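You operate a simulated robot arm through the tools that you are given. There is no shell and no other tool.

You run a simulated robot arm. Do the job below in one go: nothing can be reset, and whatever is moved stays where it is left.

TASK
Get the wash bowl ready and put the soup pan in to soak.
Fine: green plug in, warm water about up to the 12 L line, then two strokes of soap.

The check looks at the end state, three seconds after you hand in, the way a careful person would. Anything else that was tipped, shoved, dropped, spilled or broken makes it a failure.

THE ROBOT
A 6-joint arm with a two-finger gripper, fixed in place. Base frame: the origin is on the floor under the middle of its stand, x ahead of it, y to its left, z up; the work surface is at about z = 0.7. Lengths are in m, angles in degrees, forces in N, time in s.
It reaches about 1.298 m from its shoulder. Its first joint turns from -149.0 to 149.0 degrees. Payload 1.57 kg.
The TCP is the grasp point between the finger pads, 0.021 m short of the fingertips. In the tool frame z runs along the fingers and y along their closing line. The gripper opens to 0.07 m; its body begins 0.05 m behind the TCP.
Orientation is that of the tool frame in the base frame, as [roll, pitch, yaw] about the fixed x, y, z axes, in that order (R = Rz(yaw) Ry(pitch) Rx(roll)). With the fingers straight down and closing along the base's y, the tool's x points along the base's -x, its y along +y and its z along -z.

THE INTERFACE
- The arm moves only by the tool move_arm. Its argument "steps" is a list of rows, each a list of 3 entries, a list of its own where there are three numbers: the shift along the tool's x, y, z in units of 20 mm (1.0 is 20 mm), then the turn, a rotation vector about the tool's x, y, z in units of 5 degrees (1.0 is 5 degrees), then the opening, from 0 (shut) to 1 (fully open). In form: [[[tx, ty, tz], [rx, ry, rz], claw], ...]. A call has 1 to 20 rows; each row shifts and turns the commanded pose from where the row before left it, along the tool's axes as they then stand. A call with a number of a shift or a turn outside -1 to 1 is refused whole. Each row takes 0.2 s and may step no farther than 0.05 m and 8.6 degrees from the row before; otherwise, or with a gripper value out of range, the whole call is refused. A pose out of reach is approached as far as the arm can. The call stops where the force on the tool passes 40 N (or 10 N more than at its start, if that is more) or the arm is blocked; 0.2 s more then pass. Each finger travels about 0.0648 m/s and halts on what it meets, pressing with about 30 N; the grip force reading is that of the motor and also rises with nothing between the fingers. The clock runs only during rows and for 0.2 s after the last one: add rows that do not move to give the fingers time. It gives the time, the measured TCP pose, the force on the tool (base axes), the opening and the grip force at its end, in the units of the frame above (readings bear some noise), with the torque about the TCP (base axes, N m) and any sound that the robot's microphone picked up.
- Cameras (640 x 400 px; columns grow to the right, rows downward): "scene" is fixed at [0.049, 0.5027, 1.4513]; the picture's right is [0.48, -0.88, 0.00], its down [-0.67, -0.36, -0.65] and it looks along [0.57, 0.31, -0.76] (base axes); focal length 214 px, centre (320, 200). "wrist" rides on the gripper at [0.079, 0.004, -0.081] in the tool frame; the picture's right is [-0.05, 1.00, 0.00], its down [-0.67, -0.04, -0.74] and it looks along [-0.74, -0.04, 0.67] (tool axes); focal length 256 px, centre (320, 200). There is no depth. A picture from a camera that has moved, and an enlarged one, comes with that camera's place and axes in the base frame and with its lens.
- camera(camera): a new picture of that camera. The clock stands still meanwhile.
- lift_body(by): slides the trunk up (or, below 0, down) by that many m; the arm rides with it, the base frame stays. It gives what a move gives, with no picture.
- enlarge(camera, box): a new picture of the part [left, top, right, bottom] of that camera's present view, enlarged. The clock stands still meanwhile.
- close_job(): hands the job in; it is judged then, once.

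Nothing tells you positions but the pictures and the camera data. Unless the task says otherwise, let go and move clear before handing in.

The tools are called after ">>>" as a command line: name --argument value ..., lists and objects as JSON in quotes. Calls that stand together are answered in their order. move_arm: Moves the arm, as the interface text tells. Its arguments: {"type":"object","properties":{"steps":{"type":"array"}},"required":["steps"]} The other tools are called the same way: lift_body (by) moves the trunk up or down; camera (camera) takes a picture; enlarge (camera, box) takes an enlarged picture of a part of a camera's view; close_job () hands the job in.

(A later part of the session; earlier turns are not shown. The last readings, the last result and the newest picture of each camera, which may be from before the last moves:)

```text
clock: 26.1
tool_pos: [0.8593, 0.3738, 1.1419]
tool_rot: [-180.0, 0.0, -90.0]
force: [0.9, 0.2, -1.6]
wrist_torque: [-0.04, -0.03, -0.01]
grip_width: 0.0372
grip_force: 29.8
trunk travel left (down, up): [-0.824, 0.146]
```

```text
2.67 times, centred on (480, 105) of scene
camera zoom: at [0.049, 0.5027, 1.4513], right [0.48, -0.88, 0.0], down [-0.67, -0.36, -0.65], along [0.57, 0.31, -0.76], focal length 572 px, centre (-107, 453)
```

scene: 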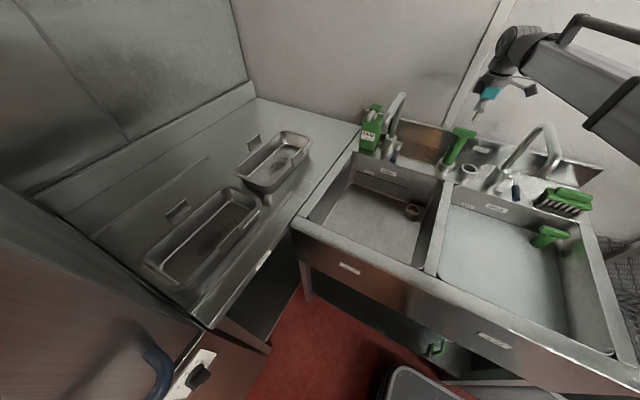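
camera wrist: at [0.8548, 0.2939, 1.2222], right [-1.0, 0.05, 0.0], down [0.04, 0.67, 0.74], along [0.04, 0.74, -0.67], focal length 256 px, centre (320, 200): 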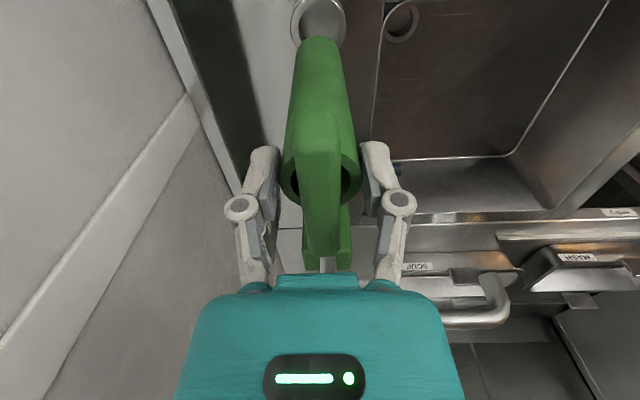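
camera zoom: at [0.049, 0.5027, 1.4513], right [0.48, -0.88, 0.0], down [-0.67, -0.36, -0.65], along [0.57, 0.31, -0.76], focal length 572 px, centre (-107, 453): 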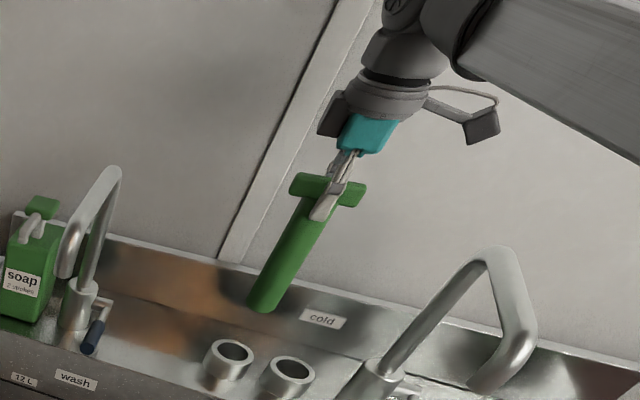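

The plug is out; its bottom is about 0.142 m below the TCP. I'll move it over the drain at about (0.729, 0.417) and check alignment.

>>> move_arm --steps '[[[-0.31, 0.93, 0], [0, 0, 0], 0], [[-0.31, 0.93, 0], [0, 0, 0], 0], [[-0.31, 0.93, 0], [0, 0, 0], 0], [[-0.31, 0.93, 0], [0, 0, 0], 0], [[-0.31, 0.93, 0], [0, 0, 0], 0], [[-0.31, 0.93, 0], [0, 0, 0], 0], [[-0.31, 0.93, 0], [0, 0, 0], 0]]'

>>> camera --camera "wrist"

>>> enlarge --camera "scene" --box '[360, 80, 560, 280]'

```text
clock: 27.8
tool_pos: [0.7279, 0.4159, 1.1425]
tool_rot: [-179.9, 0.0, -90.0]
force: [-0.4, -0.1, -1.2]
wrist_torque: [0.02, 0.0, 0.01]
grip_width: 0.0373
grip_force: 29.7
trunk travel left (down, up): [-0.824, 0.146]
```

```text
taken
camera wrist: at [0.7234, 0.338, 1.2226], right [-1.0, 0.05, 0.0], down [0.04, 0.67, 0.74], along [0.04, 0.74, -0.67], focal length 256 px, centre (320, 200)
```

wrist: 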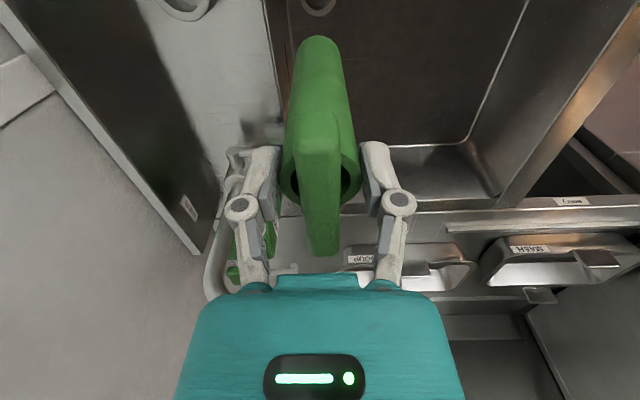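

```text
2.00 times, centred on (460, 180) of scene
camera zoom: at [0.049, 0.5027, 1.4513], right [0.48, -0.88, 0.0], down [-0.67, -0.36, -0.65], along [0.57, 0.31, -0.76], focal length 429 px, centre (40, 240)
```

zoom: 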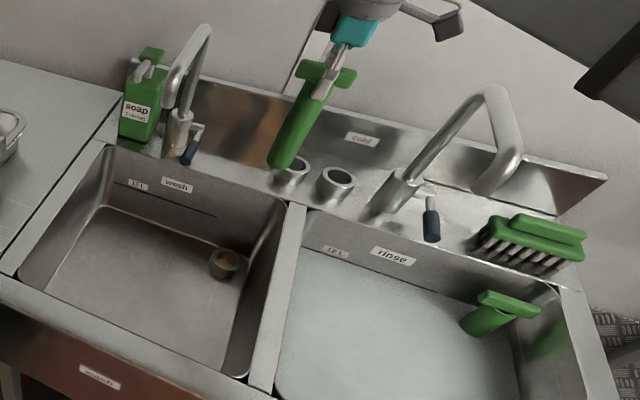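

The plug hangs over the drain. I'll zoom in to compare the ring's centre with the plug's axis.

>>> enlarge --camera "wrist" --box '[256, 0, 384, 80]'

>>> enlarge --camera "scene" --box '[390, 190, 438, 230]'

```text
5.00 times, centred on (320, 40) of wrist
camera zoom: at [0.7234, 0.338, 1.2226], right [-1.0, 0.05, 0.0], down [0.04, 0.67, 0.74], along [0.04, 0.74, -0.67], focal length 1280 px, centre (320, 1000)
```

zoom: 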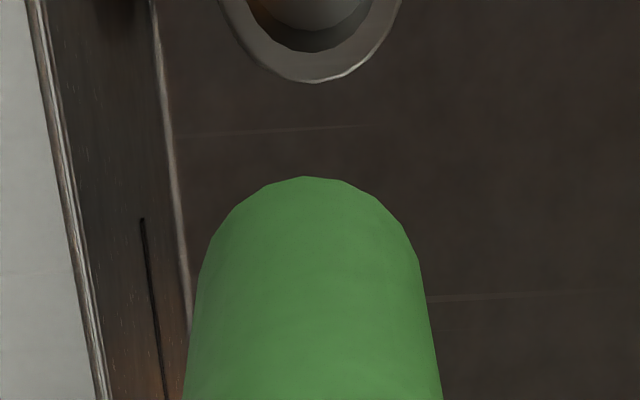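

```text
10.00 times, centred on (414, 210) of scene
camera zoom: at [0.049, 0.5027, 1.4513], right [0.48, -0.88, 0.0], down [-0.67, -0.36, -0.65], along [0.57, 0.31, -0.76], focal length 2145 px, centre (-620, 100)
```

zoom: 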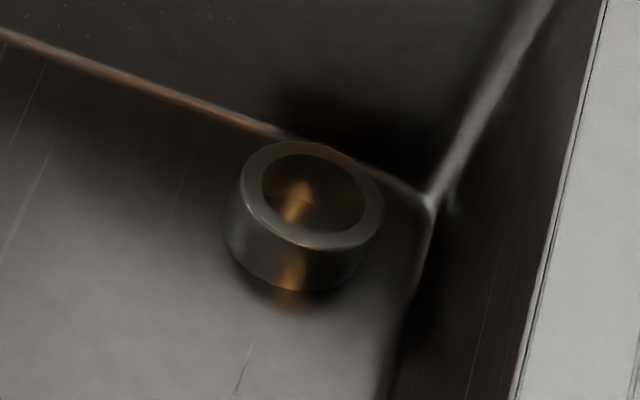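

Alignment is within a couple of millimetres. I'll lower until the plug's bottom is just above the ring, then look again.

>>> lift_body --by -0.2

>>> camera --camera "wrist"

>>> enlarge --camera "scene" --box '[380, 100, 540, 230]'

>>> enlarge --camera "scene" --box '[390, 180, 446, 230]'

```text
clock: 29.9
tool_pos: [0.7287, 0.4167, 0.9432]
tool_rot: [180.0, 0.1, -89.9]
force: [-0.7, -0.5, -1.8]
wrist_torque: [0.03, -0.01, -0.01]
grip_width: 0.0372
grip_force: 30.4
trunk travel left (down, up): [-0.624, 0.346]
```

```text
taken
camera wrist: at [0.7239, 0.338, 1.0225], right [-1.0, 0.05, 0.0], down [0.04, 0.67, 0.74], along [0.04, 0.74, -0.67], focal length 256 px, centre (320, 200)
```

wrist: 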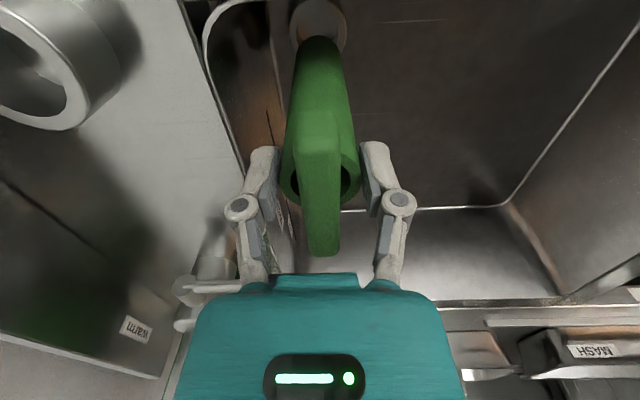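

```text
3.08 times, centred on (460, 165) of scene
camera zoom: at [0.049, 0.5027, 1.4513], right [0.48, -0.88, 0.0], down [-0.67, -0.36, -0.65], along [0.57, 0.31, -0.76], focal length 660 px, centre (-111, 308)
```

zoom: 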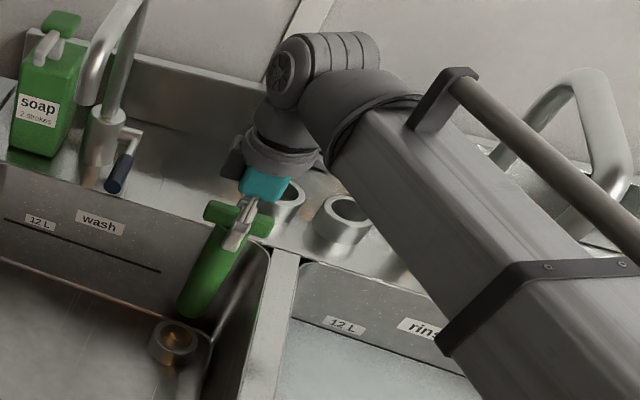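

```text
8.00 times, centred on (418, 205) of scene
camera zoom: at [0.049, 0.5027, 1.4513], right [0.48, -0.88, 0.0], down [-0.67, -0.36, -0.65], along [0.57, 0.31, -0.76], focal length 1716 px, centre (-464, 160)
```

zoom: 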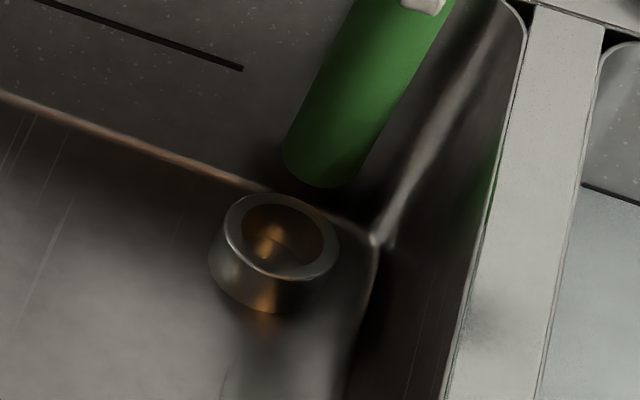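

From the scene view, the plug bottom and ring centre agree to a few millimetres. I'll check the wrist view up close.

>>> enlarge --camera "wrist" --box '[256, 0, 384, 80]'

```text
5.00 times, centred on (320, 40) of wrist
camera zoom: at [0.7239, 0.338, 1.0225], right [-1.0, 0.05, 0.0], down [0.04, 0.67, 0.74], along [0.04, 0.74, -0.67], focal length 1280 px, centre (320, 1000)
```

zoom: 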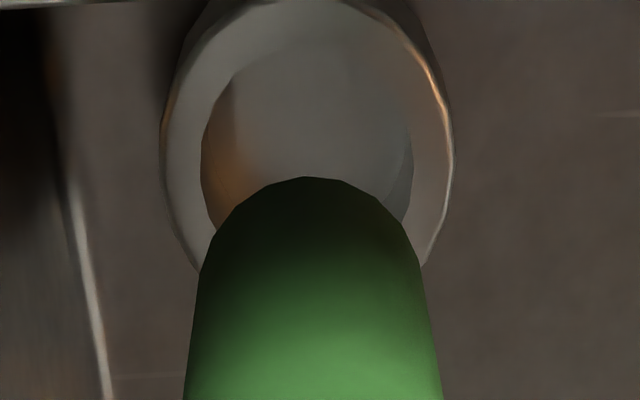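

x looks well aligned. y may need about 2–3 mm towards −y, so I'll nudge 2 mm, lower further and check again.

>>> move_arm --steps '[[[0.1, 0, 0], [0, 0, 0], 0], [[0, 0, 0], [0, 0, 0], 0]]'

>>> lift_body --by -0.045

>>> enlarge --camera "wrist" --box '[256, 0, 384, 80]'

>>> enlarge --camera "scene" --box '[390, 180, 446, 230]'

```text
clock: 30.5
tool_pos: [0.7291, 0.4135, 0.9422]
tool_rot: [-180.0, 0.0, -90.0]
force: [0.2, 0.6, -1.6]
wrist_torque: [-0.02, -0.03, -0.02]
grip_width: 0.0373
grip_force: 30.6
trunk travel left (down, up): [-0.624, 0.346]
```

```text
clock: 31.4
tool_pos: [0.728, 0.4149, 0.8971]
tool_rot: [-180.0, 0.0, -90.1]
force: [-0.1, -0.5, -1.2]
wrist_torque: [0.02, -0.01, 0.01]
grip_width: 0.0368
grip_force: 30.1
trunk travel left (down, up): [-0.579, 0.391]
```

```text
5.00 times, centred on (320, 40) of wrist
camera zoom: at [0.7239, 0.3363, 0.9775], right [-1.0, 0.05, 0.0], down [0.04, 0.67, 0.74], along [0.04, 0.74, -0.67], focal length 1280 px, centre (320, 1000)
```

zoom: 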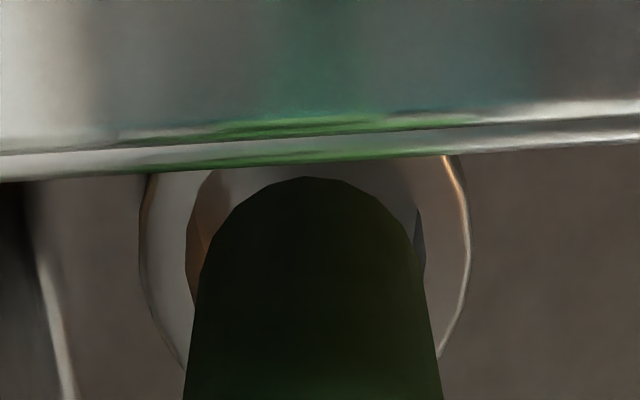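

```text
8.00 times, centred on (418, 205) of scene
camera zoom: at [0.049, 0.5027, 1.4513], right [0.48, -0.88, 0.0], down [-0.67, -0.36, -0.65], along [0.57, 0.31, -0.76], focal length 1716 px, centre (-464, 160)
```

zoom: 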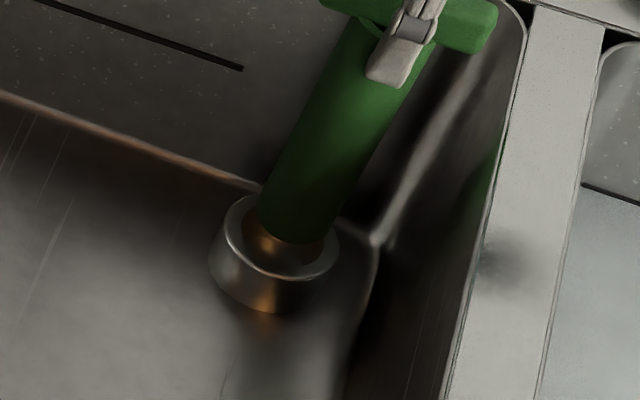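

The two views agree well enough, so I'll lower gently into the ring while watching the force.

>>> lift_body --by -0.025

>>> enlarge --camera "scene" --box '[390, 170, 454, 230]'

>>> enlarge --camera "wrist" --box '[256, 0, 384, 80]'

```text
clock: 32.1
tool_pos: [0.7279, 0.4141, 0.8716]
tool_rot: [180.0, 0.0, -90.0]
force: [0.5, 1.2, -1.5]
wrist_torque: [-0.01, 0.0, 0.01]
grip_width: 0.037
grip_force: 30.0
trunk travel left (down, up): [-0.554, 0.416]
```

```text
6.67 times, centred on (422, 200) of scene
camera zoom: at [0.049, 0.5027, 1.4513], right [0.48, -0.88, 0.0], down [-0.67, -0.36, -0.65], along [0.57, 0.31, -0.76], focal length 1430 px, centre (-360, 200)
```

zoom: 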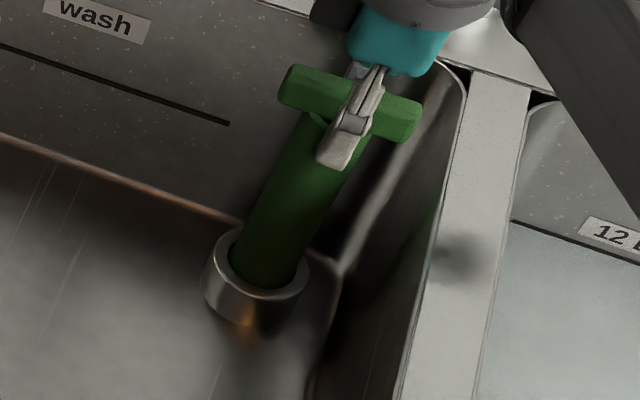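

```text
5.00 times, centred on (320, 40) of wrist
camera zoom: at [0.7239, 0.3364, 0.9524], right [-1.0, 0.05, 0.0], down [0.04, 0.67, 0.74], along [0.04, 0.74, -0.67], focal length 1280 px, centre (320, 1000)
```

zoom: 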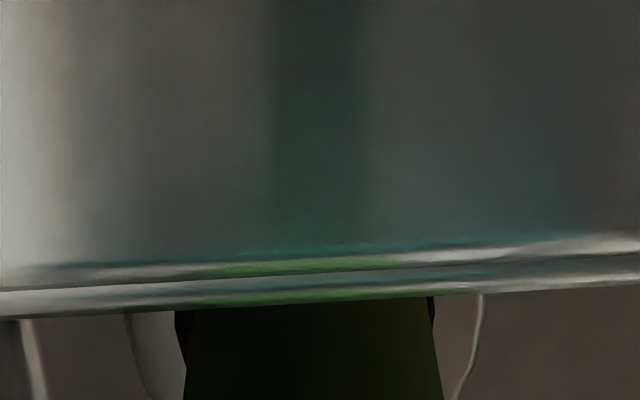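

The plug has entered the drain ring without contact forces. I'll keep lowering in small steps.

>>> lift_body --by -0.012

>>> lift_body --by -0.006

>>> enlarge --camera "scene" --box '[390, 150, 470, 230]'

```text
clock: 32.7
tool_pos: [0.7277, 0.415, 0.8602]
tool_rot: [180.0, 0.0, -90.0]
force: [0.0, -0.1, -1.9]
wrist_torque: [-0.01, 0.01, -0.02]
grip_width: 0.0371
grip_force: 29.9
trunk travel left (down, up): [-0.542, 0.428]
```

```text
clock: 33.3
tool_pos: [0.728, 0.4153, 0.8541]
tool_rot: [180.0, 0.0, -90.0]
force: [0.4, -0.5, -0.8]
wrist_torque: [0.01, -0.01, 0.01]
grip_width: 0.0371
grip_force: 30.0
trunk travel left (down, up): [-0.536, 0.434]
```

```text
5.00 times, centred on (430, 190) of scene
camera zoom: at [0.049, 0.5027, 1.4513], right [0.48, -0.88, 0.0], down [-0.67, -0.36, -0.65], along [0.57, 0.31, -0.76], focal length 1072 px, centre (-230, 250)
```

zoom: 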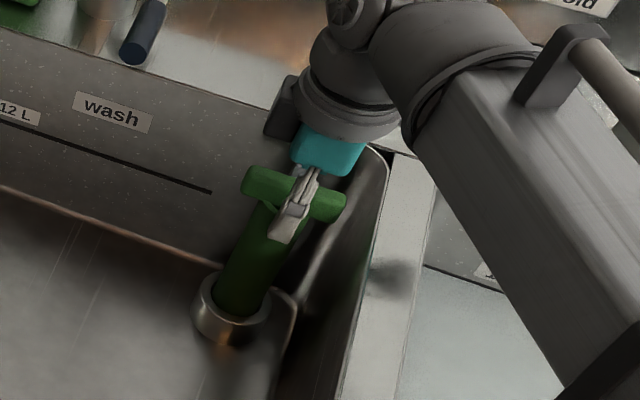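

>>> lift_body --by -0.005

>>> lift_body --by -0.004

```text
clock: 33.8
tool_pos: [0.7269, 0.4142, 0.8504]
tool_rot: [-179.9, 0.1, -90.0]
force: [2.8, 1.6, 24.8]
wrist_torque: [0.12, -0.17, -0.03]
grip_width: 0.0374
grip_force: 29.6
trunk travel left (down, up): [-0.531, 0.439]
```

```text
clock: 34.3
tool_pos: [0.7284, 0.4147, 0.8483]
tool_rot: [-179.8, 0.1, -90.0]
force: [3.7, 0.1, 22.5]
wrist_torque: [0.04, -0.1, -0.01]
grip_width: 0.037
grip_force: 30.4
trunk travel left (down, up): [-0.527, 0.443]
```

The plug has bottomed out in the drain with about 23 N of reaction. I'll open slightly and check before leaving it.

>>> move_arm --steps '[[[0, 0, 0], [0, 0, 0], 0.72], [[0, 0, 0], [0, 0, 0], 0.72], [[0, 0, 0], [0, 0, 0], 0.72]]'

>>> lift_body --by 0.06

>>> camera --camera "wrist"

>>> enlarge --camera "scene" --box '[370, 130, 470, 230]'

```text
clock: 35.1
tool_pos: [0.728, 0.4143, 0.8454]
tool_rot: [180.0, 0.0, -90.0]
force: [-0.8, -0.1, -0.2]
wrist_torque: [0.0, -0.01, -0.01]
grip_width: 0.0504
grip_force: 0.1
trunk travel left (down, up): [-0.527, 0.443]
```

```text
clock: 36.1
tool_pos: [0.7288, 0.4156, 0.905]
tool_rot: [-180.0, 0.0, -90.0]
force: [0.5, -0.3, 0.7]
wrist_torque: [0.02, 0.0, -0.01]
grip_width: 0.0507
grip_force: 0.1
trunk travel left (down, up): [-0.587, 0.383]
```

```text
taken
camera wrist: at [0.7239, 0.3364, 0.9854], right [-1.0, 0.05, 0.0], down [0.04, 0.67, 0.74], along [0.04, 0.74, -0.67], focal length 256 px, centre (320, 200)
```

wrist: 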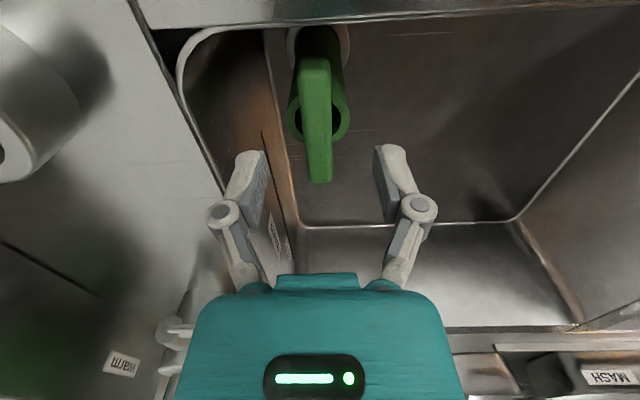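

```text
4.00 times, centred on (420, 180) of scene
camera zoom: at [0.049, 0.5027, 1.4513], right [0.48, -0.88, 0.0], down [-0.67, -0.36, -0.65], along [0.57, 0.31, -0.76], focal length 858 px, centre (-80, 280)
```

zoom: 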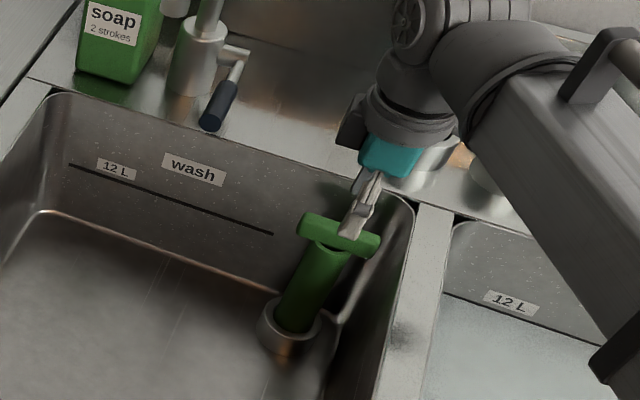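

The plug is in and standing upright. Now the warm tap. Its lever is a horizontal rod at about (0.74–0.80, 0.563, 0.935), close under the spout, so I need a tilted approach. I'll go up, turn the gripper, and test tilting in free space.

>>> lift_body --by 0.3

>>> move_arm --steps '[[[0, 0.5, 0], [0, 0, 1], 0.8], [[0, 0.5, 0], [0, 0, 1], 0.8], [[0, 0.5, 0], [0, 0, 1], 0.8], [[0, 0.5, 0], [0, 0, 1], 0.8], [[0, 0, 0], [0, 0, 1], 0.8], [[0, 0, 0], [0, 0, 1], 0.8], [[0, 0, 0], [0, 0, 1], 0.8], [[0, 0, 0], [0, 0, 1], 0.8], [[0, 0, 0], [0, 0, 1], 0.8], [[0, 0, 0], [0, 0, 1], 0.8], [[0, 0, 0], [0, 0, 1], 0.8], [[0, 0, 0], [0, 0, 1], 0.8], [[0, 0, 0], [0, 0, 1], 0.8], [[0, 0, 0], [0, 0, 1], 0.8], [[0, 0, 0], [0, 0, 1], 0.8], [[0, 0, 0], [0, 0, 1], 0.8], [[0, 0, 0], [0, 0, 1], 0.8], [[0, 0, 0], [0, 0, 1], 0.8]]'

>>> move_arm --steps '[[[0, 0.828, -0.036], [-1, 0, 0], 0.8], [[0, 0.828, -0.036], [-1, 0, 0], 0.8]]'

>>> camera --camera "wrist"

```text
clock: 39.1
tool_pos: [0.7278, 0.4153, 1.2065]
tool_rot: [180.0, -0.1, -89.9]
force: [-0.4, -0.1, 0.4]
wrist_torque: [0.05, 0.01, 0.0]
grip_width: 0.0504
grip_force: 0.1
trunk travel left (down, up): [-0.887, 0.083]
```

```text
clock: 42.9
tool_pos: [0.689, 0.4206, 1.2051]
tool_rot: [179.9, 0.0, 180.0]
force: [-0.6, 0.9, 0.0]
wrist_torque: [-0.01, 0.01, -0.01]
grip_width: 0.056
grip_force: 0.1
trunk travel left (down, up): [-0.887, 0.083]
```

```text
clock: 43.5
tool_pos: [0.6901, 0.4555, 1.2082]
tool_rot: [169.9, 0.0, -180.0]
force: [0.6, 0.0, -0.4]
wrist_torque: [-0.01, 0.02, 0.0]
grip_width: 0.0559
grip_force: 0.1
trunk travel left (down, up): [-0.887, 0.083]
```

```text
taken
camera wrist: at [0.6101, 0.4455, 1.2879], right [0.05, 0.98, 0.17], down [0.67, -0.17, 0.73], along [0.74, 0.08, -0.66], focal length 256 px, centre (320, 200)
```

wrist: 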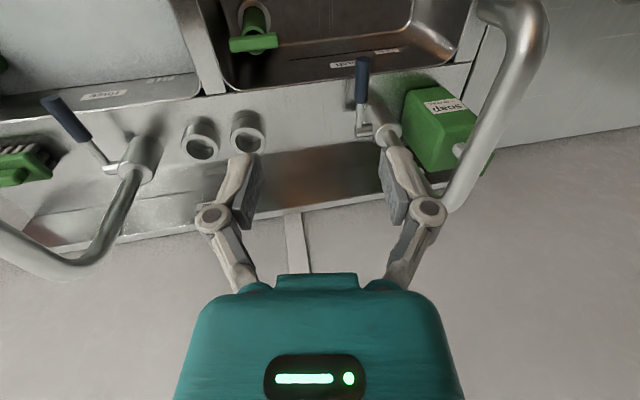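

Tilting works. I'll continue to 45° and position beside the lever on its −y side, still high up.

>>> move_arm --steps '[[[0, 0.828, -0.036], [-1, 0, 0], 1], [[0, 0.828, -0.036], [-1, 0, 0], 1], [[0, 0.828, -0.036], [-1, 0, 0], 1], [[0, 0.828, -0.036], [-1, 0, 0], 1], [[0, 0.828, -0.036], [-1, 0, 0], 1], [[0, 0.828, -0.036], [-1, 0, 0], 1], [[0, 0.828, -0.036], [-1, 0, 0], 1], [[-0.84, -0.46, -0.46], [0, 0, 0], 1], [[-0.84, -0.46, -0.46], [0, 0, 0], 1], [[-0.84, -0.46, -0.46], [0, 0, 0], 1], [[-0.84, -0.46, -0.46], [0, 0, 0], 1]]'

>>> camera --camera "wrist"

>>> camera --camera "scene"

```text
clock: 45.9
tool_pos: [0.755, 0.5032, 1.2603]
tool_rot: [134.8, 0.0, -180.0]
force: [1.0, 0.4, -0.3]
wrist_torque: [0.02, -0.01, -0.01]
grip_width: 0.0701
grip_force: 0.1
trunk travel left (down, up): [-0.887, 0.083]
```

```text
taken
camera wrist: at [0.6761, 0.4499, 1.3192], right [0.05, 0.71, 0.71], down [0.67, -0.55, 0.5], along [0.74, 0.44, -0.5], focal length 256 px, centre (320, 200)
```

wrist: 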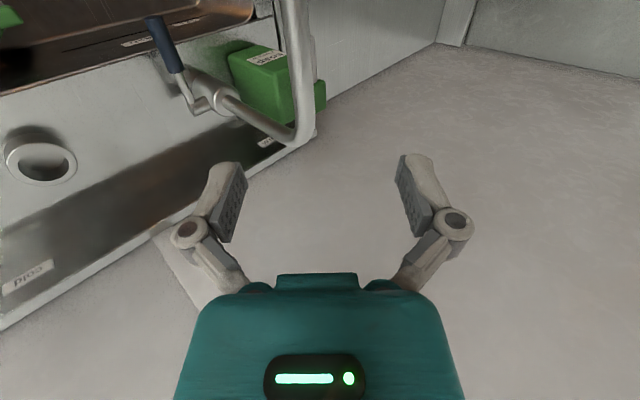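

```text
taken
```

scene: 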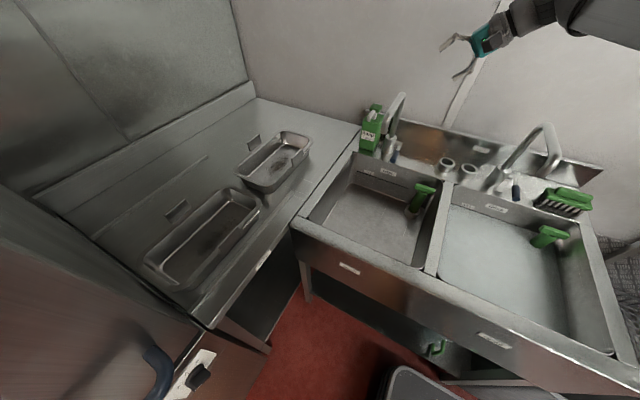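

The 45° tilt works and everything is clear. I'll lower alongside the lever in two steps.

>>> lift_body --by -0.22

>>> camera --camera "wrist"

>>> enlarge --camera "scene" --box '[340, 40, 580, 220]'

```text
clock: 48.3
tool_pos: [0.755, 0.5031, 1.0404]
tool_rot: [134.9, 0.0, -180.0]
force: [-0.6, 0.2, 0.0]
wrist_torque: [-0.02, -0.02, 0.0]
grip_width: 0.0701
grip_force: 0.0
trunk travel left (down, up): [-0.667, 0.303]
```

```text
taken
camera wrist: at [0.6756, 0.45, 1.0994], right [0.05, 0.71, 0.71], down [0.67, -0.55, 0.5], along [0.74, 0.44, -0.5], focal length 256 px, centre (320, 200)
```

wrist: 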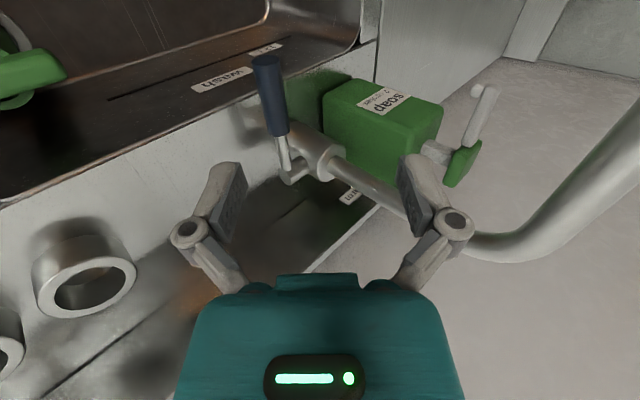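

```text
2.22 times, centred on (460, 130) of scene
camera zoom: at [0.049, 0.5027, 1.4513], right [0.48, -0.88, 0.0], down [-0.67, -0.36, -0.65], along [0.57, 0.31, -0.76], focal length 477 px, centre (9, 356)
```

zoom: 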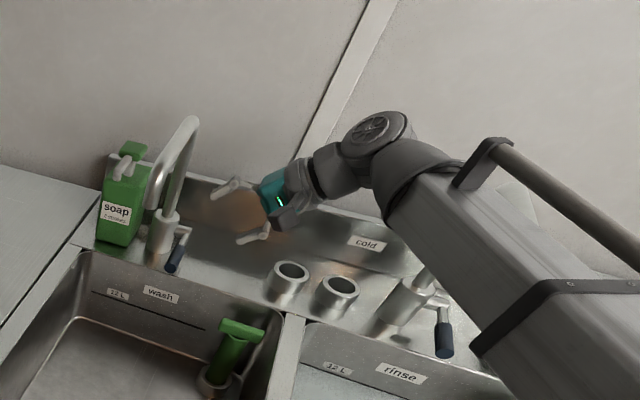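

From this view the soap nozzle tip is at about (0.78, 0.695, 1.04), just over the bowl's rear edge. I'll lower level with the lever.

>>> lift_body --by -0.09

>>> camera --camera "wrist"

>>> enlarge --camera "scene" --box '[340, 60, 580, 240]'

```text
clock: 49.5
tool_pos: [0.755, 0.5039, 0.9499]
tool_rot: [134.9, 0.0, -180.0]
force: [0.6, 1.0, -0.3]
wrist_torque: [-0.02, -0.01, 0.0]
grip_width: 0.0701
grip_force: 0.1
trunk travel left (down, up): [-0.577, 0.393]
```

```text
taken
camera wrist: at [0.6756, 0.45, 1.0094], right [0.05, 0.71, 0.71], down [0.67, -0.55, 0.5], along [0.74, 0.44, -0.5], focal length 256 px, centre (320, 200)
```

wrist: 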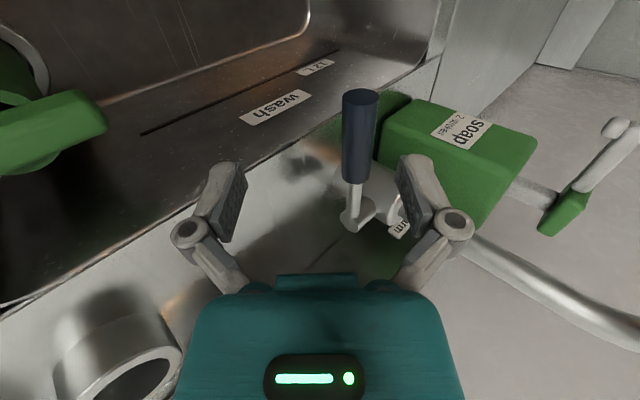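

```text
2.22 times, centred on (460, 150) of scene
camera zoom: at [0.049, 0.5027, 1.4513], right [0.48, -0.88, 0.0], down [-0.67, -0.36, -0.65], along [0.57, 0.31, -0.76], focal length 477 px, centre (9, 311)
```

zoom: 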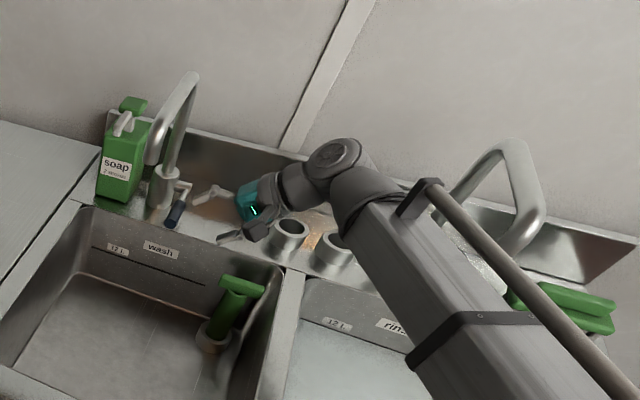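

The lever's grip is at about (0.745–0.80, 0.562, 0.924). I'll drop 12 mm, sweep +y so the lever sits between the fingers, then narrow the opening to cage it.

>>> lift_body --by -0.012

>>> move_arm --steps '[[[-0.15, 0.5, 0.5], [0, 0, 0], 1], [[-0.15, 0.5, 0.5], [0, 0, 0], 1], [[0, 0.5, 0.5], [0, 0, 0], 1], [[0, 0.5, 0.5], [0, 0, 0], 1]]'

>>> camera --camera "wrist"

```text
clock: 50.1
tool_pos: [0.7555, 0.5045, 0.9389]
tool_rot: [134.9, 0.0, -180.0]
force: [-0.7, 0.1, -1.0]
wrist_torque: [-0.01, -0.04, -0.01]
grip_width: 0.0701
grip_force: 0.1
trunk travel left (down, up): [-0.565, 0.405]
```

```text
clock: 51.1
tool_pos: [0.7598, 0.5601, 0.9395]
tool_rot: [134.9, 0.0, 179.9]
force: [0.0, -0.7, -0.6]
wrist_torque: [-0.01, 0.01, -0.01]
grip_width: 0.0702
grip_force: 0.0
trunk travel left (down, up): [-0.565, 0.405]
```

```text
taken
camera wrist: at [0.6805, 0.5065, 0.9973], right [0.05, 0.71, 0.71], down [0.67, -0.55, 0.5], along [0.74, 0.44, -0.5], focal length 256 px, centre (320, 200)
```

wrist: 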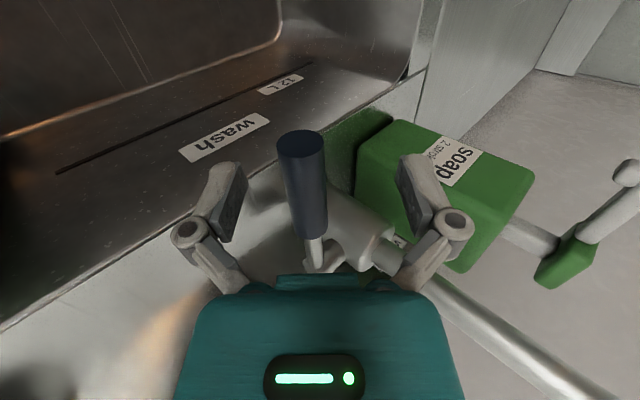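

The lever is between the fingers. I'll narrow them to cage it and raise 25 mm to start opening the tap.

>>> move_arm --steps '[[[0, 0, 0], [0, 0, 0], 0.55], [[0, 0, 0], [0, 0, 0], 0.55], [[0, 0, 0], [0, 0, 0], 0.55]]'

>>> lift_body --by 0.025

>>> camera --camera "wrist"

>>> enlarge --camera "scene" --box '[280, 80, 480, 240]'

```text
clock: 51.9
tool_pos: [0.7599, 0.5603, 0.9391]
tool_rot: [134.9, 0.0, 180.0]
force: [0.2, -0.5, -0.6]
wrist_torque: [-0.02, -0.01, 0.02]
grip_width: 0.0386
grip_force: 0.1
trunk travel left (down, up): [-0.565, 0.405]
```

```text
clock: 52.6
tool_pos: [0.76, 0.5609, 0.9623]
tool_rot: [134.9, 0.0, 179.9]
force: [-0.7, 0.3, -0.7]
wrist_torque: [-0.01, 0.01, 0.02]
grip_width: 0.0386
grip_force: 0.1
trunk travel left (down, up): [-0.59, 0.38]
```

```text
taken
camera wrist: at [0.6805, 0.5063, 1.0223], right [0.05, 0.71, 0.71], down [0.67, -0.55, 0.5], along [0.74, 0.44, -0.5], focal length 256 px, centre (320, 200)
```

wrist: 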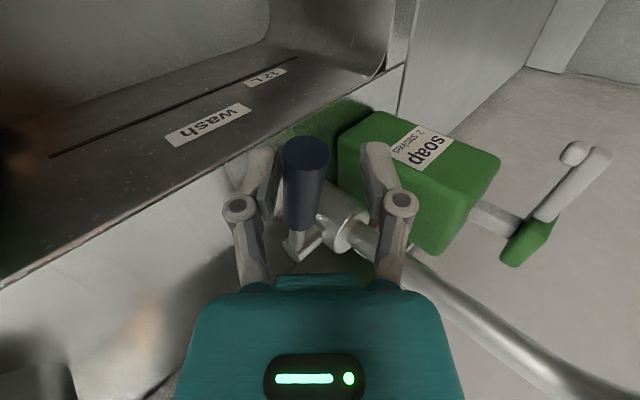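

```text
2.50 times, centred on (380, 160) of scene
camera zoom: at [0.049, 0.5027, 1.4513], right [0.48, -0.88, 0.0], down [-0.67, -0.36, -0.65], along [0.57, 0.31, -0.76], focal length 536 px, centre (170, 300)
```

zoom: 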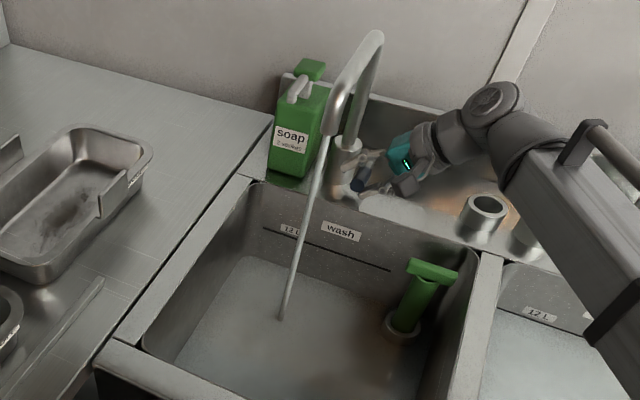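

Water is running from the spout into the wash bowl. I'll hold still and watch how fast it rises.

>>> move_arm --steps '[[[0, 0, 0], [0, 0, 0], 0.55], [[0, 0, 0], [0, 0, 0], 0.55], [[0, 0, 0], [0, 0, 0], 0.55], [[0, 0, 0], [0, 0, 0], 0.55], [[0, 0, 0], [0, 0, 0], 0.55], [[0, 0, 0], [0, 0, 0], 0.55], [[0, 0, 0], [0, 0, 0], 0.55], [[0, 0, 0], [0, 0, 0], 0.55], [[0, 0, 0], [0, 0, 0], 0.55], [[0, 0, 0], [0, 0, 0], 0.55], [[0, 0, 0], [0, 0, 0], 0.55], [[0, 0, 0], [0, 0, 0], 0.55], [[0, 0, 0], [0, 0, 0], 0.55], [[0, 0, 0], [0, 0, 0], 0.55], [[0, 0, 0], [0, 0, 0], 0.55], [[0, 0, 0], [0, 0, 0], 0.55], [[0, 0, 0], [0, 0, 0], 0.55], [[0, 0, 0], [0, 0, 0], 0.55], [[0, 0, 0], [0, 0, 0], 0.55], [[0, 0, 0], [0, 0, 0], 0.55]]'

>>> enlarge --camera "scene" --box '[280, 130, 480, 280]'

>>> enlarge --camera "scene" --box '[340, 150, 440, 215]'

```text
clock: 56.8
tool_pos: [0.7608, 0.5599, 0.9627]
tool_rot: [134.9, 0.0, 180.0]
force: [-0.7, 0.3, -0.4]
wrist_torque: [-0.01, -0.01, 0.01]
grip_width: 0.0385
grip_force: 0.2
trunk travel left (down, up): [-0.59, 0.38]
```

```text
2.67 times, centred on (380, 205) of scene
camera zoom: at [0.049, 0.5027, 1.4513], right [0.48, -0.88, 0.0], down [-0.67, -0.36, -0.65], along [0.57, 0.31, -0.76], focal length 572 px, centre (160, 187)
```

zoom: 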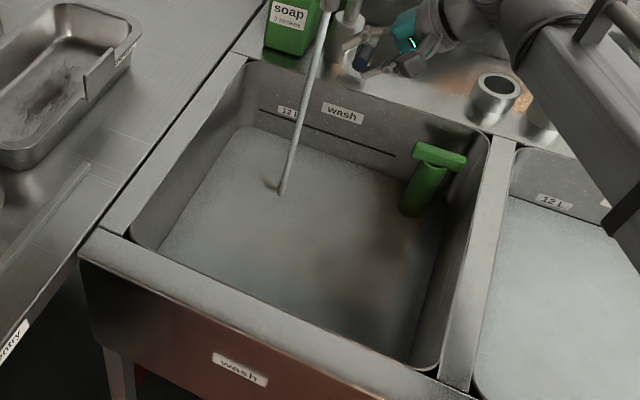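

```text
6.15 times, centred on (390, 182) of scene
camera zoom: at [0.049, 0.5027, 1.4513], right [0.48, -0.88, 0.0], down [-0.67, -0.36, -0.65], along [0.57, 0.31, -0.76], focal length 1320 px, centre (-111, 308)
```

zoom: 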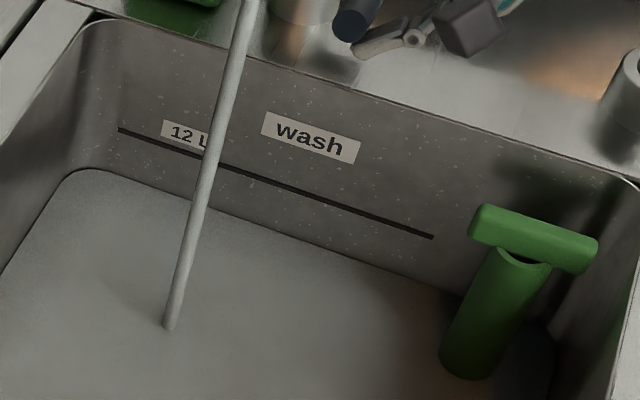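

The level is rising quickly and is now about 45 mm below the line. I'll run about 2 s more and measure again.

>>> move_arm --steps '[[[0, 0, 0], [0, 0, 0], 0.55], [[0, 0, 0], [0, 0, 0], 0.55], [[0, 0, 0], [0, 0, 0], 0.55], [[0, 0, 0], [0, 0, 0], 0.55], [[0, 0, 0], [0, 0, 0], 0.55], [[0, 0, 0], [0, 0, 0], 0.55], [[0, 0, 0], [0, 0, 0], 0.55], [[0, 0, 0], [0, 0, 0], 0.55]]'

>>> enlarge --camera "scene" --box '[340, 150, 440, 215]'

```text
clock: 58.6
tool_pos: [0.7596, 0.5597, 0.9634]
tool_rot: [134.9, 0.0, 180.0]
force: [0.3, -0.1, 0.1]
wrist_torque: [0.01, 0.0, -0.02]
grip_width: 0.0386
grip_force: 0.0
trunk travel left (down, up): [-0.59, 0.38]
```

```text
6.15 times, centred on (390, 182) of scene
camera zoom: at [0.049, 0.5027, 1.4513], right [0.48, -0.88, 0.0], down [-0.67, -0.36, -0.65], along [0.57, 0.31, -0.76], focal length 1320 px, centre (-111, 308)
```

zoom: 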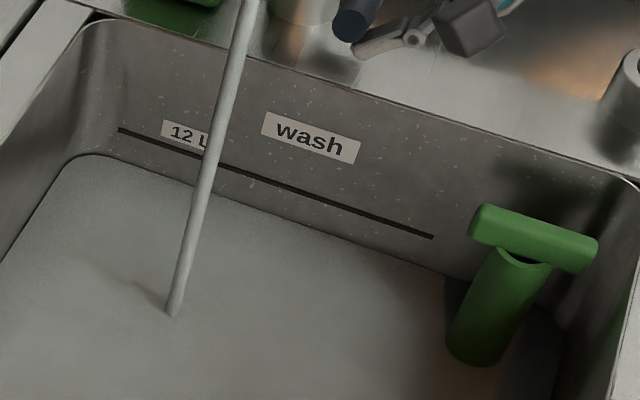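

It rises about 8 px/s in this view with about 31 px left. I'll run about 1.8 s more and recheck.

>>> move_arm --steps '[[[0, 0, 0], [0, 0, 0], 0.55], [[0, 0, 0], [0, 0, 0], 0.55], [[0, 0, 0], [0, 0, 0], 0.55], [[0, 0, 0], [0, 0, 0], 0.55], [[0, 0, 0], [0, 0, 0], 0.55], [[0, 0, 0], [0, 0, 0], 0.55], [[0, 0, 0], [0, 0, 0], 0.55], [[0, 0, 0], [0, 0, 0], 0.55]]'

>>> enlarge --camera "scene" --box '[340, 150, 440, 215]'

>>> camera --camera "wrist"

```text
clock: 60.4
tool_pos: [0.7596, 0.5606, 0.9632]
tool_rot: [134.9, 0.0, 180.0]
force: [-0.4, -0.3, 0.3]
wrist_torque: [0.02, -0.01, 0.05]
grip_width: 0.0385
grip_force: 0.0
trunk travel left (down, up): [-0.59, 0.38]
```

```text
6.15 times, centred on (390, 182) of scene
camera zoom: at [0.049, 0.5027, 1.4513], right [0.48, -0.88, 0.0], down [-0.67, -0.36, -0.65], along [0.57, 0.31, -0.76], focal length 1320 px, centre (-111, 308)
```

zoom: 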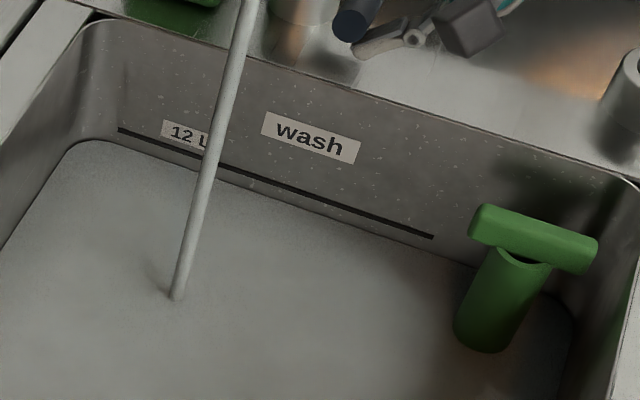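

```text
taken
camera wrist: at [0.6805, 0.5062, 1.0223], right [0.05, 0.71, 0.71], down [0.67, -0.55, 0.5], along [0.74, 0.44, -0.5], focal length 256 px, centre (320, 200)
```

wrist: 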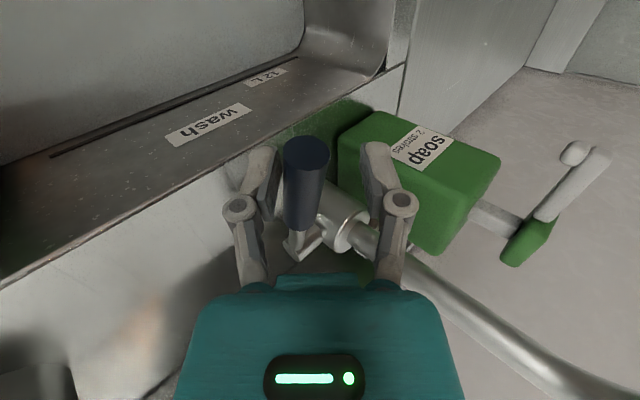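

About 17 px remain, which is roughly 2 s. I'll grip the lever now with some waiting time, then lower it back to shut the tap.

>>> move_arm --steps '[[[0, 0, 0], [0, 0, 0], 0.0], [[0, 0, 0], [0, 0, 0], 0.0], [[0, 0, 0], [0, 0, 0], 0.0], [[0, 0, 0], [0, 0, 0], 0.0], [[0, 0, 0], [0, 0, 0], 0.0]]'

>>> enlarge --camera "scene" --box '[340, 150, 440, 215]'

>>> camera --camera "wrist"

```text
clock: 61.6
tool_pos: [0.7603, 0.5568, 0.9629]
tool_rot: [134.9, -0.1, 180.0]
force: [-2.1, -24.6, -5.7]
wrist_torque: [-0.34, 0.62, -0.37]
grip_width: 0.0235
grip_force: 31.9
trunk travel left (down, up): [-0.59, 0.38]
```

```text
6.15 times, centred on (390, 182) of scene
camera zoom: at [0.049, 0.5027, 1.4513], right [0.48, -0.88, 0.0], down [-0.67, -0.36, -0.65], along [0.57, 0.31, -0.76], focal length 1320 px, centre (-111, 308)
```

zoom: 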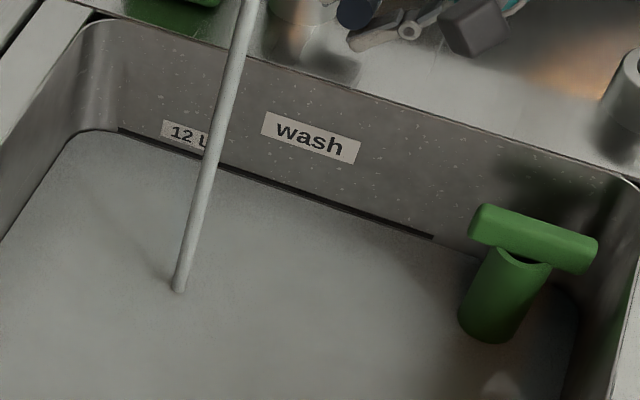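

```text
taken
camera wrist: at [0.6809, 0.5038, 1.0227], right [0.05, 0.71, 0.71], down [0.67, -0.55, 0.5], along [0.74, 0.44, -0.5], focal length 256 px, centre (320, 200)
```

wrist: 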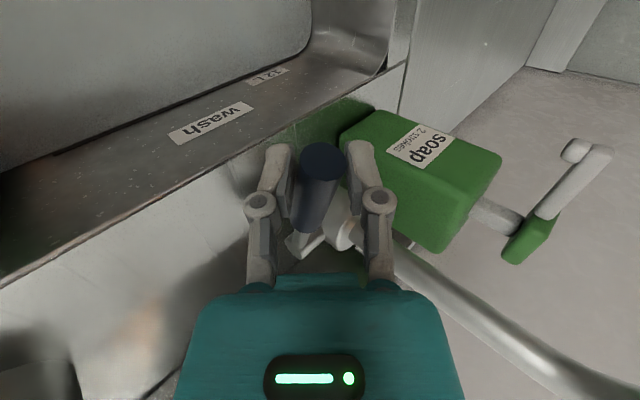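

The level has nearly reached the line. I'm lowering the gripped lever back down to shut the tap now.

>>> lift_body --by -0.034

>>> enlarge --camera "scene" --box '[340, 110, 440, 215]'

>>> camera --camera "wrist"

```text
clock: 62.4
tool_pos: [0.7588, 0.5603, 0.9303]
tool_rot: [135.0, 0.0, -179.8]
force: [-16.7, -5.8, -5.7]
wrist_torque: [0.16, 0.57, -0.03]
grip_width: 0.0199
grip_force: 31.9
trunk travel left (down, up): [-0.556, 0.414]
```

```text
3.81 times, centred on (390, 162) of scene
camera zoom: at [0.049, 0.5027, 1.4513], right [0.48, -0.88, 0.0], down [-0.67, -0.36, -0.65], along [0.57, 0.31, -0.76], focal length 817 px, centre (53, 343)
```

zoom: 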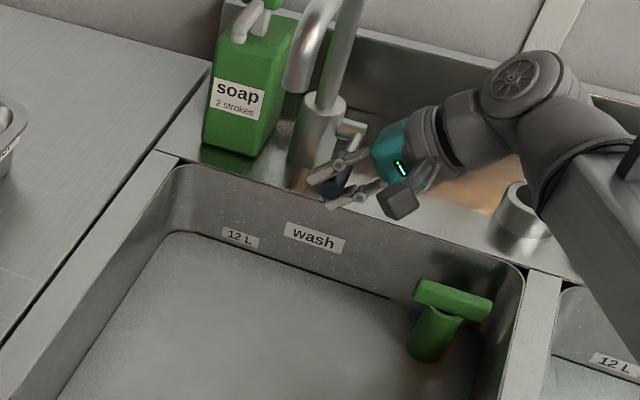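

```text
taken
camera wrist: at [0.6785, 0.5066, 0.989], right [0.05, 0.71, 0.71], down [0.67, -0.55, 0.5], along [0.74, 0.45, -0.5], focal length 256 px, centre (320, 200)
```

wrist: 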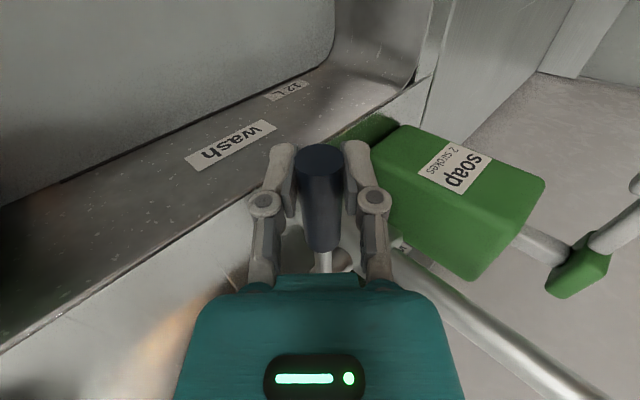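

The stream has stopped. I'll zoom in to check the level against the line and look for drips.

>>> enlarge --camera "scene" --box '[350, 160, 420, 205]'

>>> enlarge --camera "scene" --box '[360, 120, 420, 200]'

>>> enlarge --camera "wrist" --box '[150, 60, 350, 200]'

```text
8.89 times, centred on (385, 182) of scene
camera zoom: at [0.049, 0.5027, 1.4513], right [0.48, -0.88, 0.0], down [-0.67, -0.36, -0.65], along [0.57, 0.31, -0.76], focal length 1906 px, centre (-258, 356)
```

zoom: 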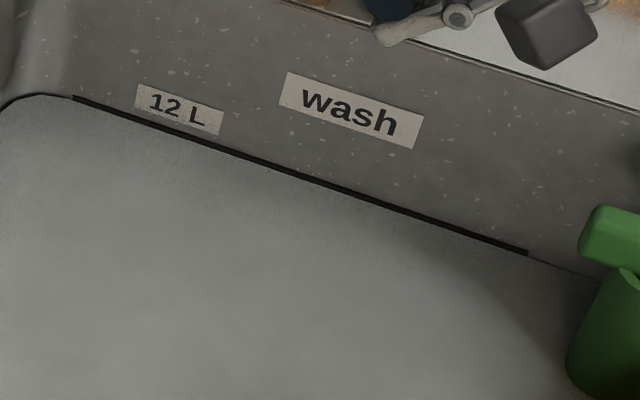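

```text
5.00 times, centred on (390, 160) of scene
camera zoom: at [0.049, 0.5027, 1.4513], right [0.48, -0.88, 0.0], down [-0.67, -0.36, -0.65], along [0.57, 0.31, -0.76], focal length 1072 px, centre (-30, 400)
```

zoom: 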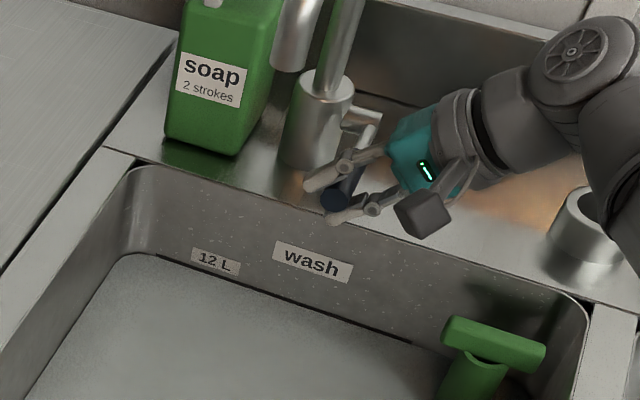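

```text
2.86 times, centred on (250, 130) of wrist
camera zoom: at [0.6785, 0.5066, 0.989], right [0.05, 0.71, 0.71], down [0.67, -0.55, 0.5], along [0.74, 0.45, -0.5], focal length 731 px, centre (520, 400)
```

zoom: 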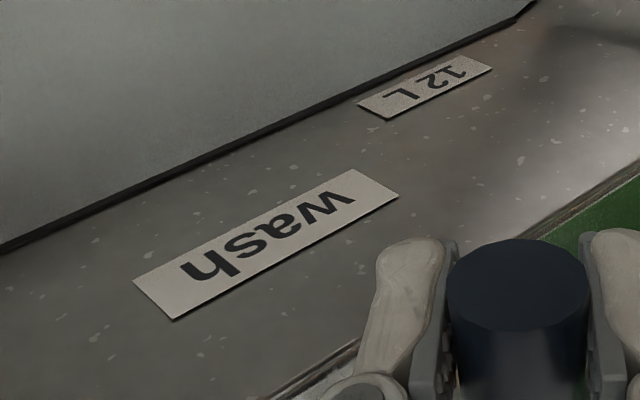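

The level is exactly at the 12 L line. I'll release the lever and check that it stays shut.

>>> move_arm --steps '[[[0, 0, 0], [0, 0, 0], 0.6], [[0, 0, 0], [0, 0, 0], 0.6], [[0, 0, 0], [0, 0, 0], 0.6]]'

>>> camera --camera "wrist"

>>> enlarge --camera "scene" --box '[340, 110, 440, 215]'

```text
clock: 63.2
tool_pos: [0.7594, 0.5605, 0.929]
tool_rot: [134.9, -0.1, 180.0]
force: [-0.1, 0.0, 0.3]
wrist_torque: [0.0, 0.0, -0.01]
grip_width: 0.0419
grip_force: 0.0
trunk travel left (down, up): [-0.556, 0.414]
```

```text
taken
camera wrist: at [0.6807, 0.5062, 0.9883], right [0.05, 0.71, 0.71], down [0.67, -0.55, 0.5], along [0.74, 0.44, -0.5], focal length 256 px, centre (320, 200)
```

wrist: 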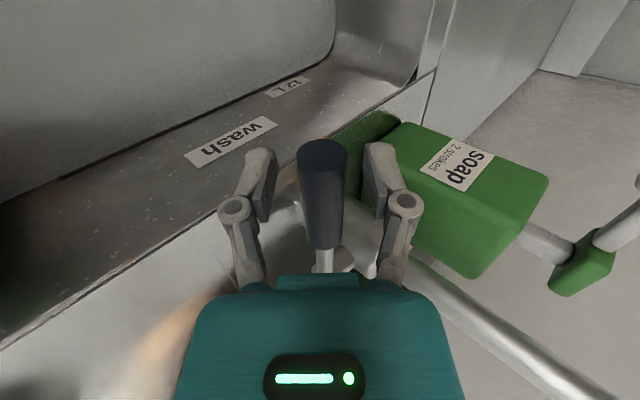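

```text
3.81 times, centred on (390, 162) of scene
camera zoom: at [0.049, 0.5027, 1.4513], right [0.48, -0.88, 0.0], down [-0.67, -0.36, -0.65], along [0.57, 0.31, -0.76], focal length 817 px, centre (53, 343)
```

zoom: 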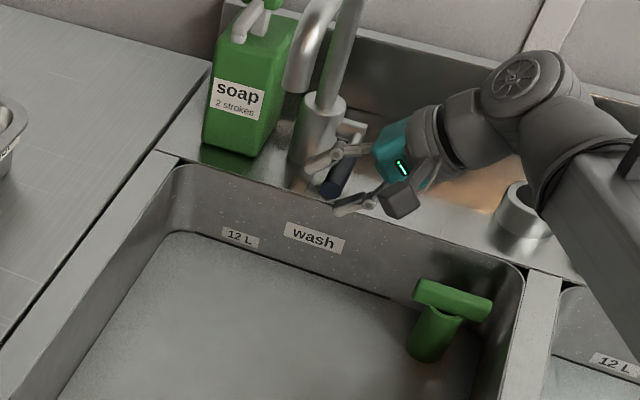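

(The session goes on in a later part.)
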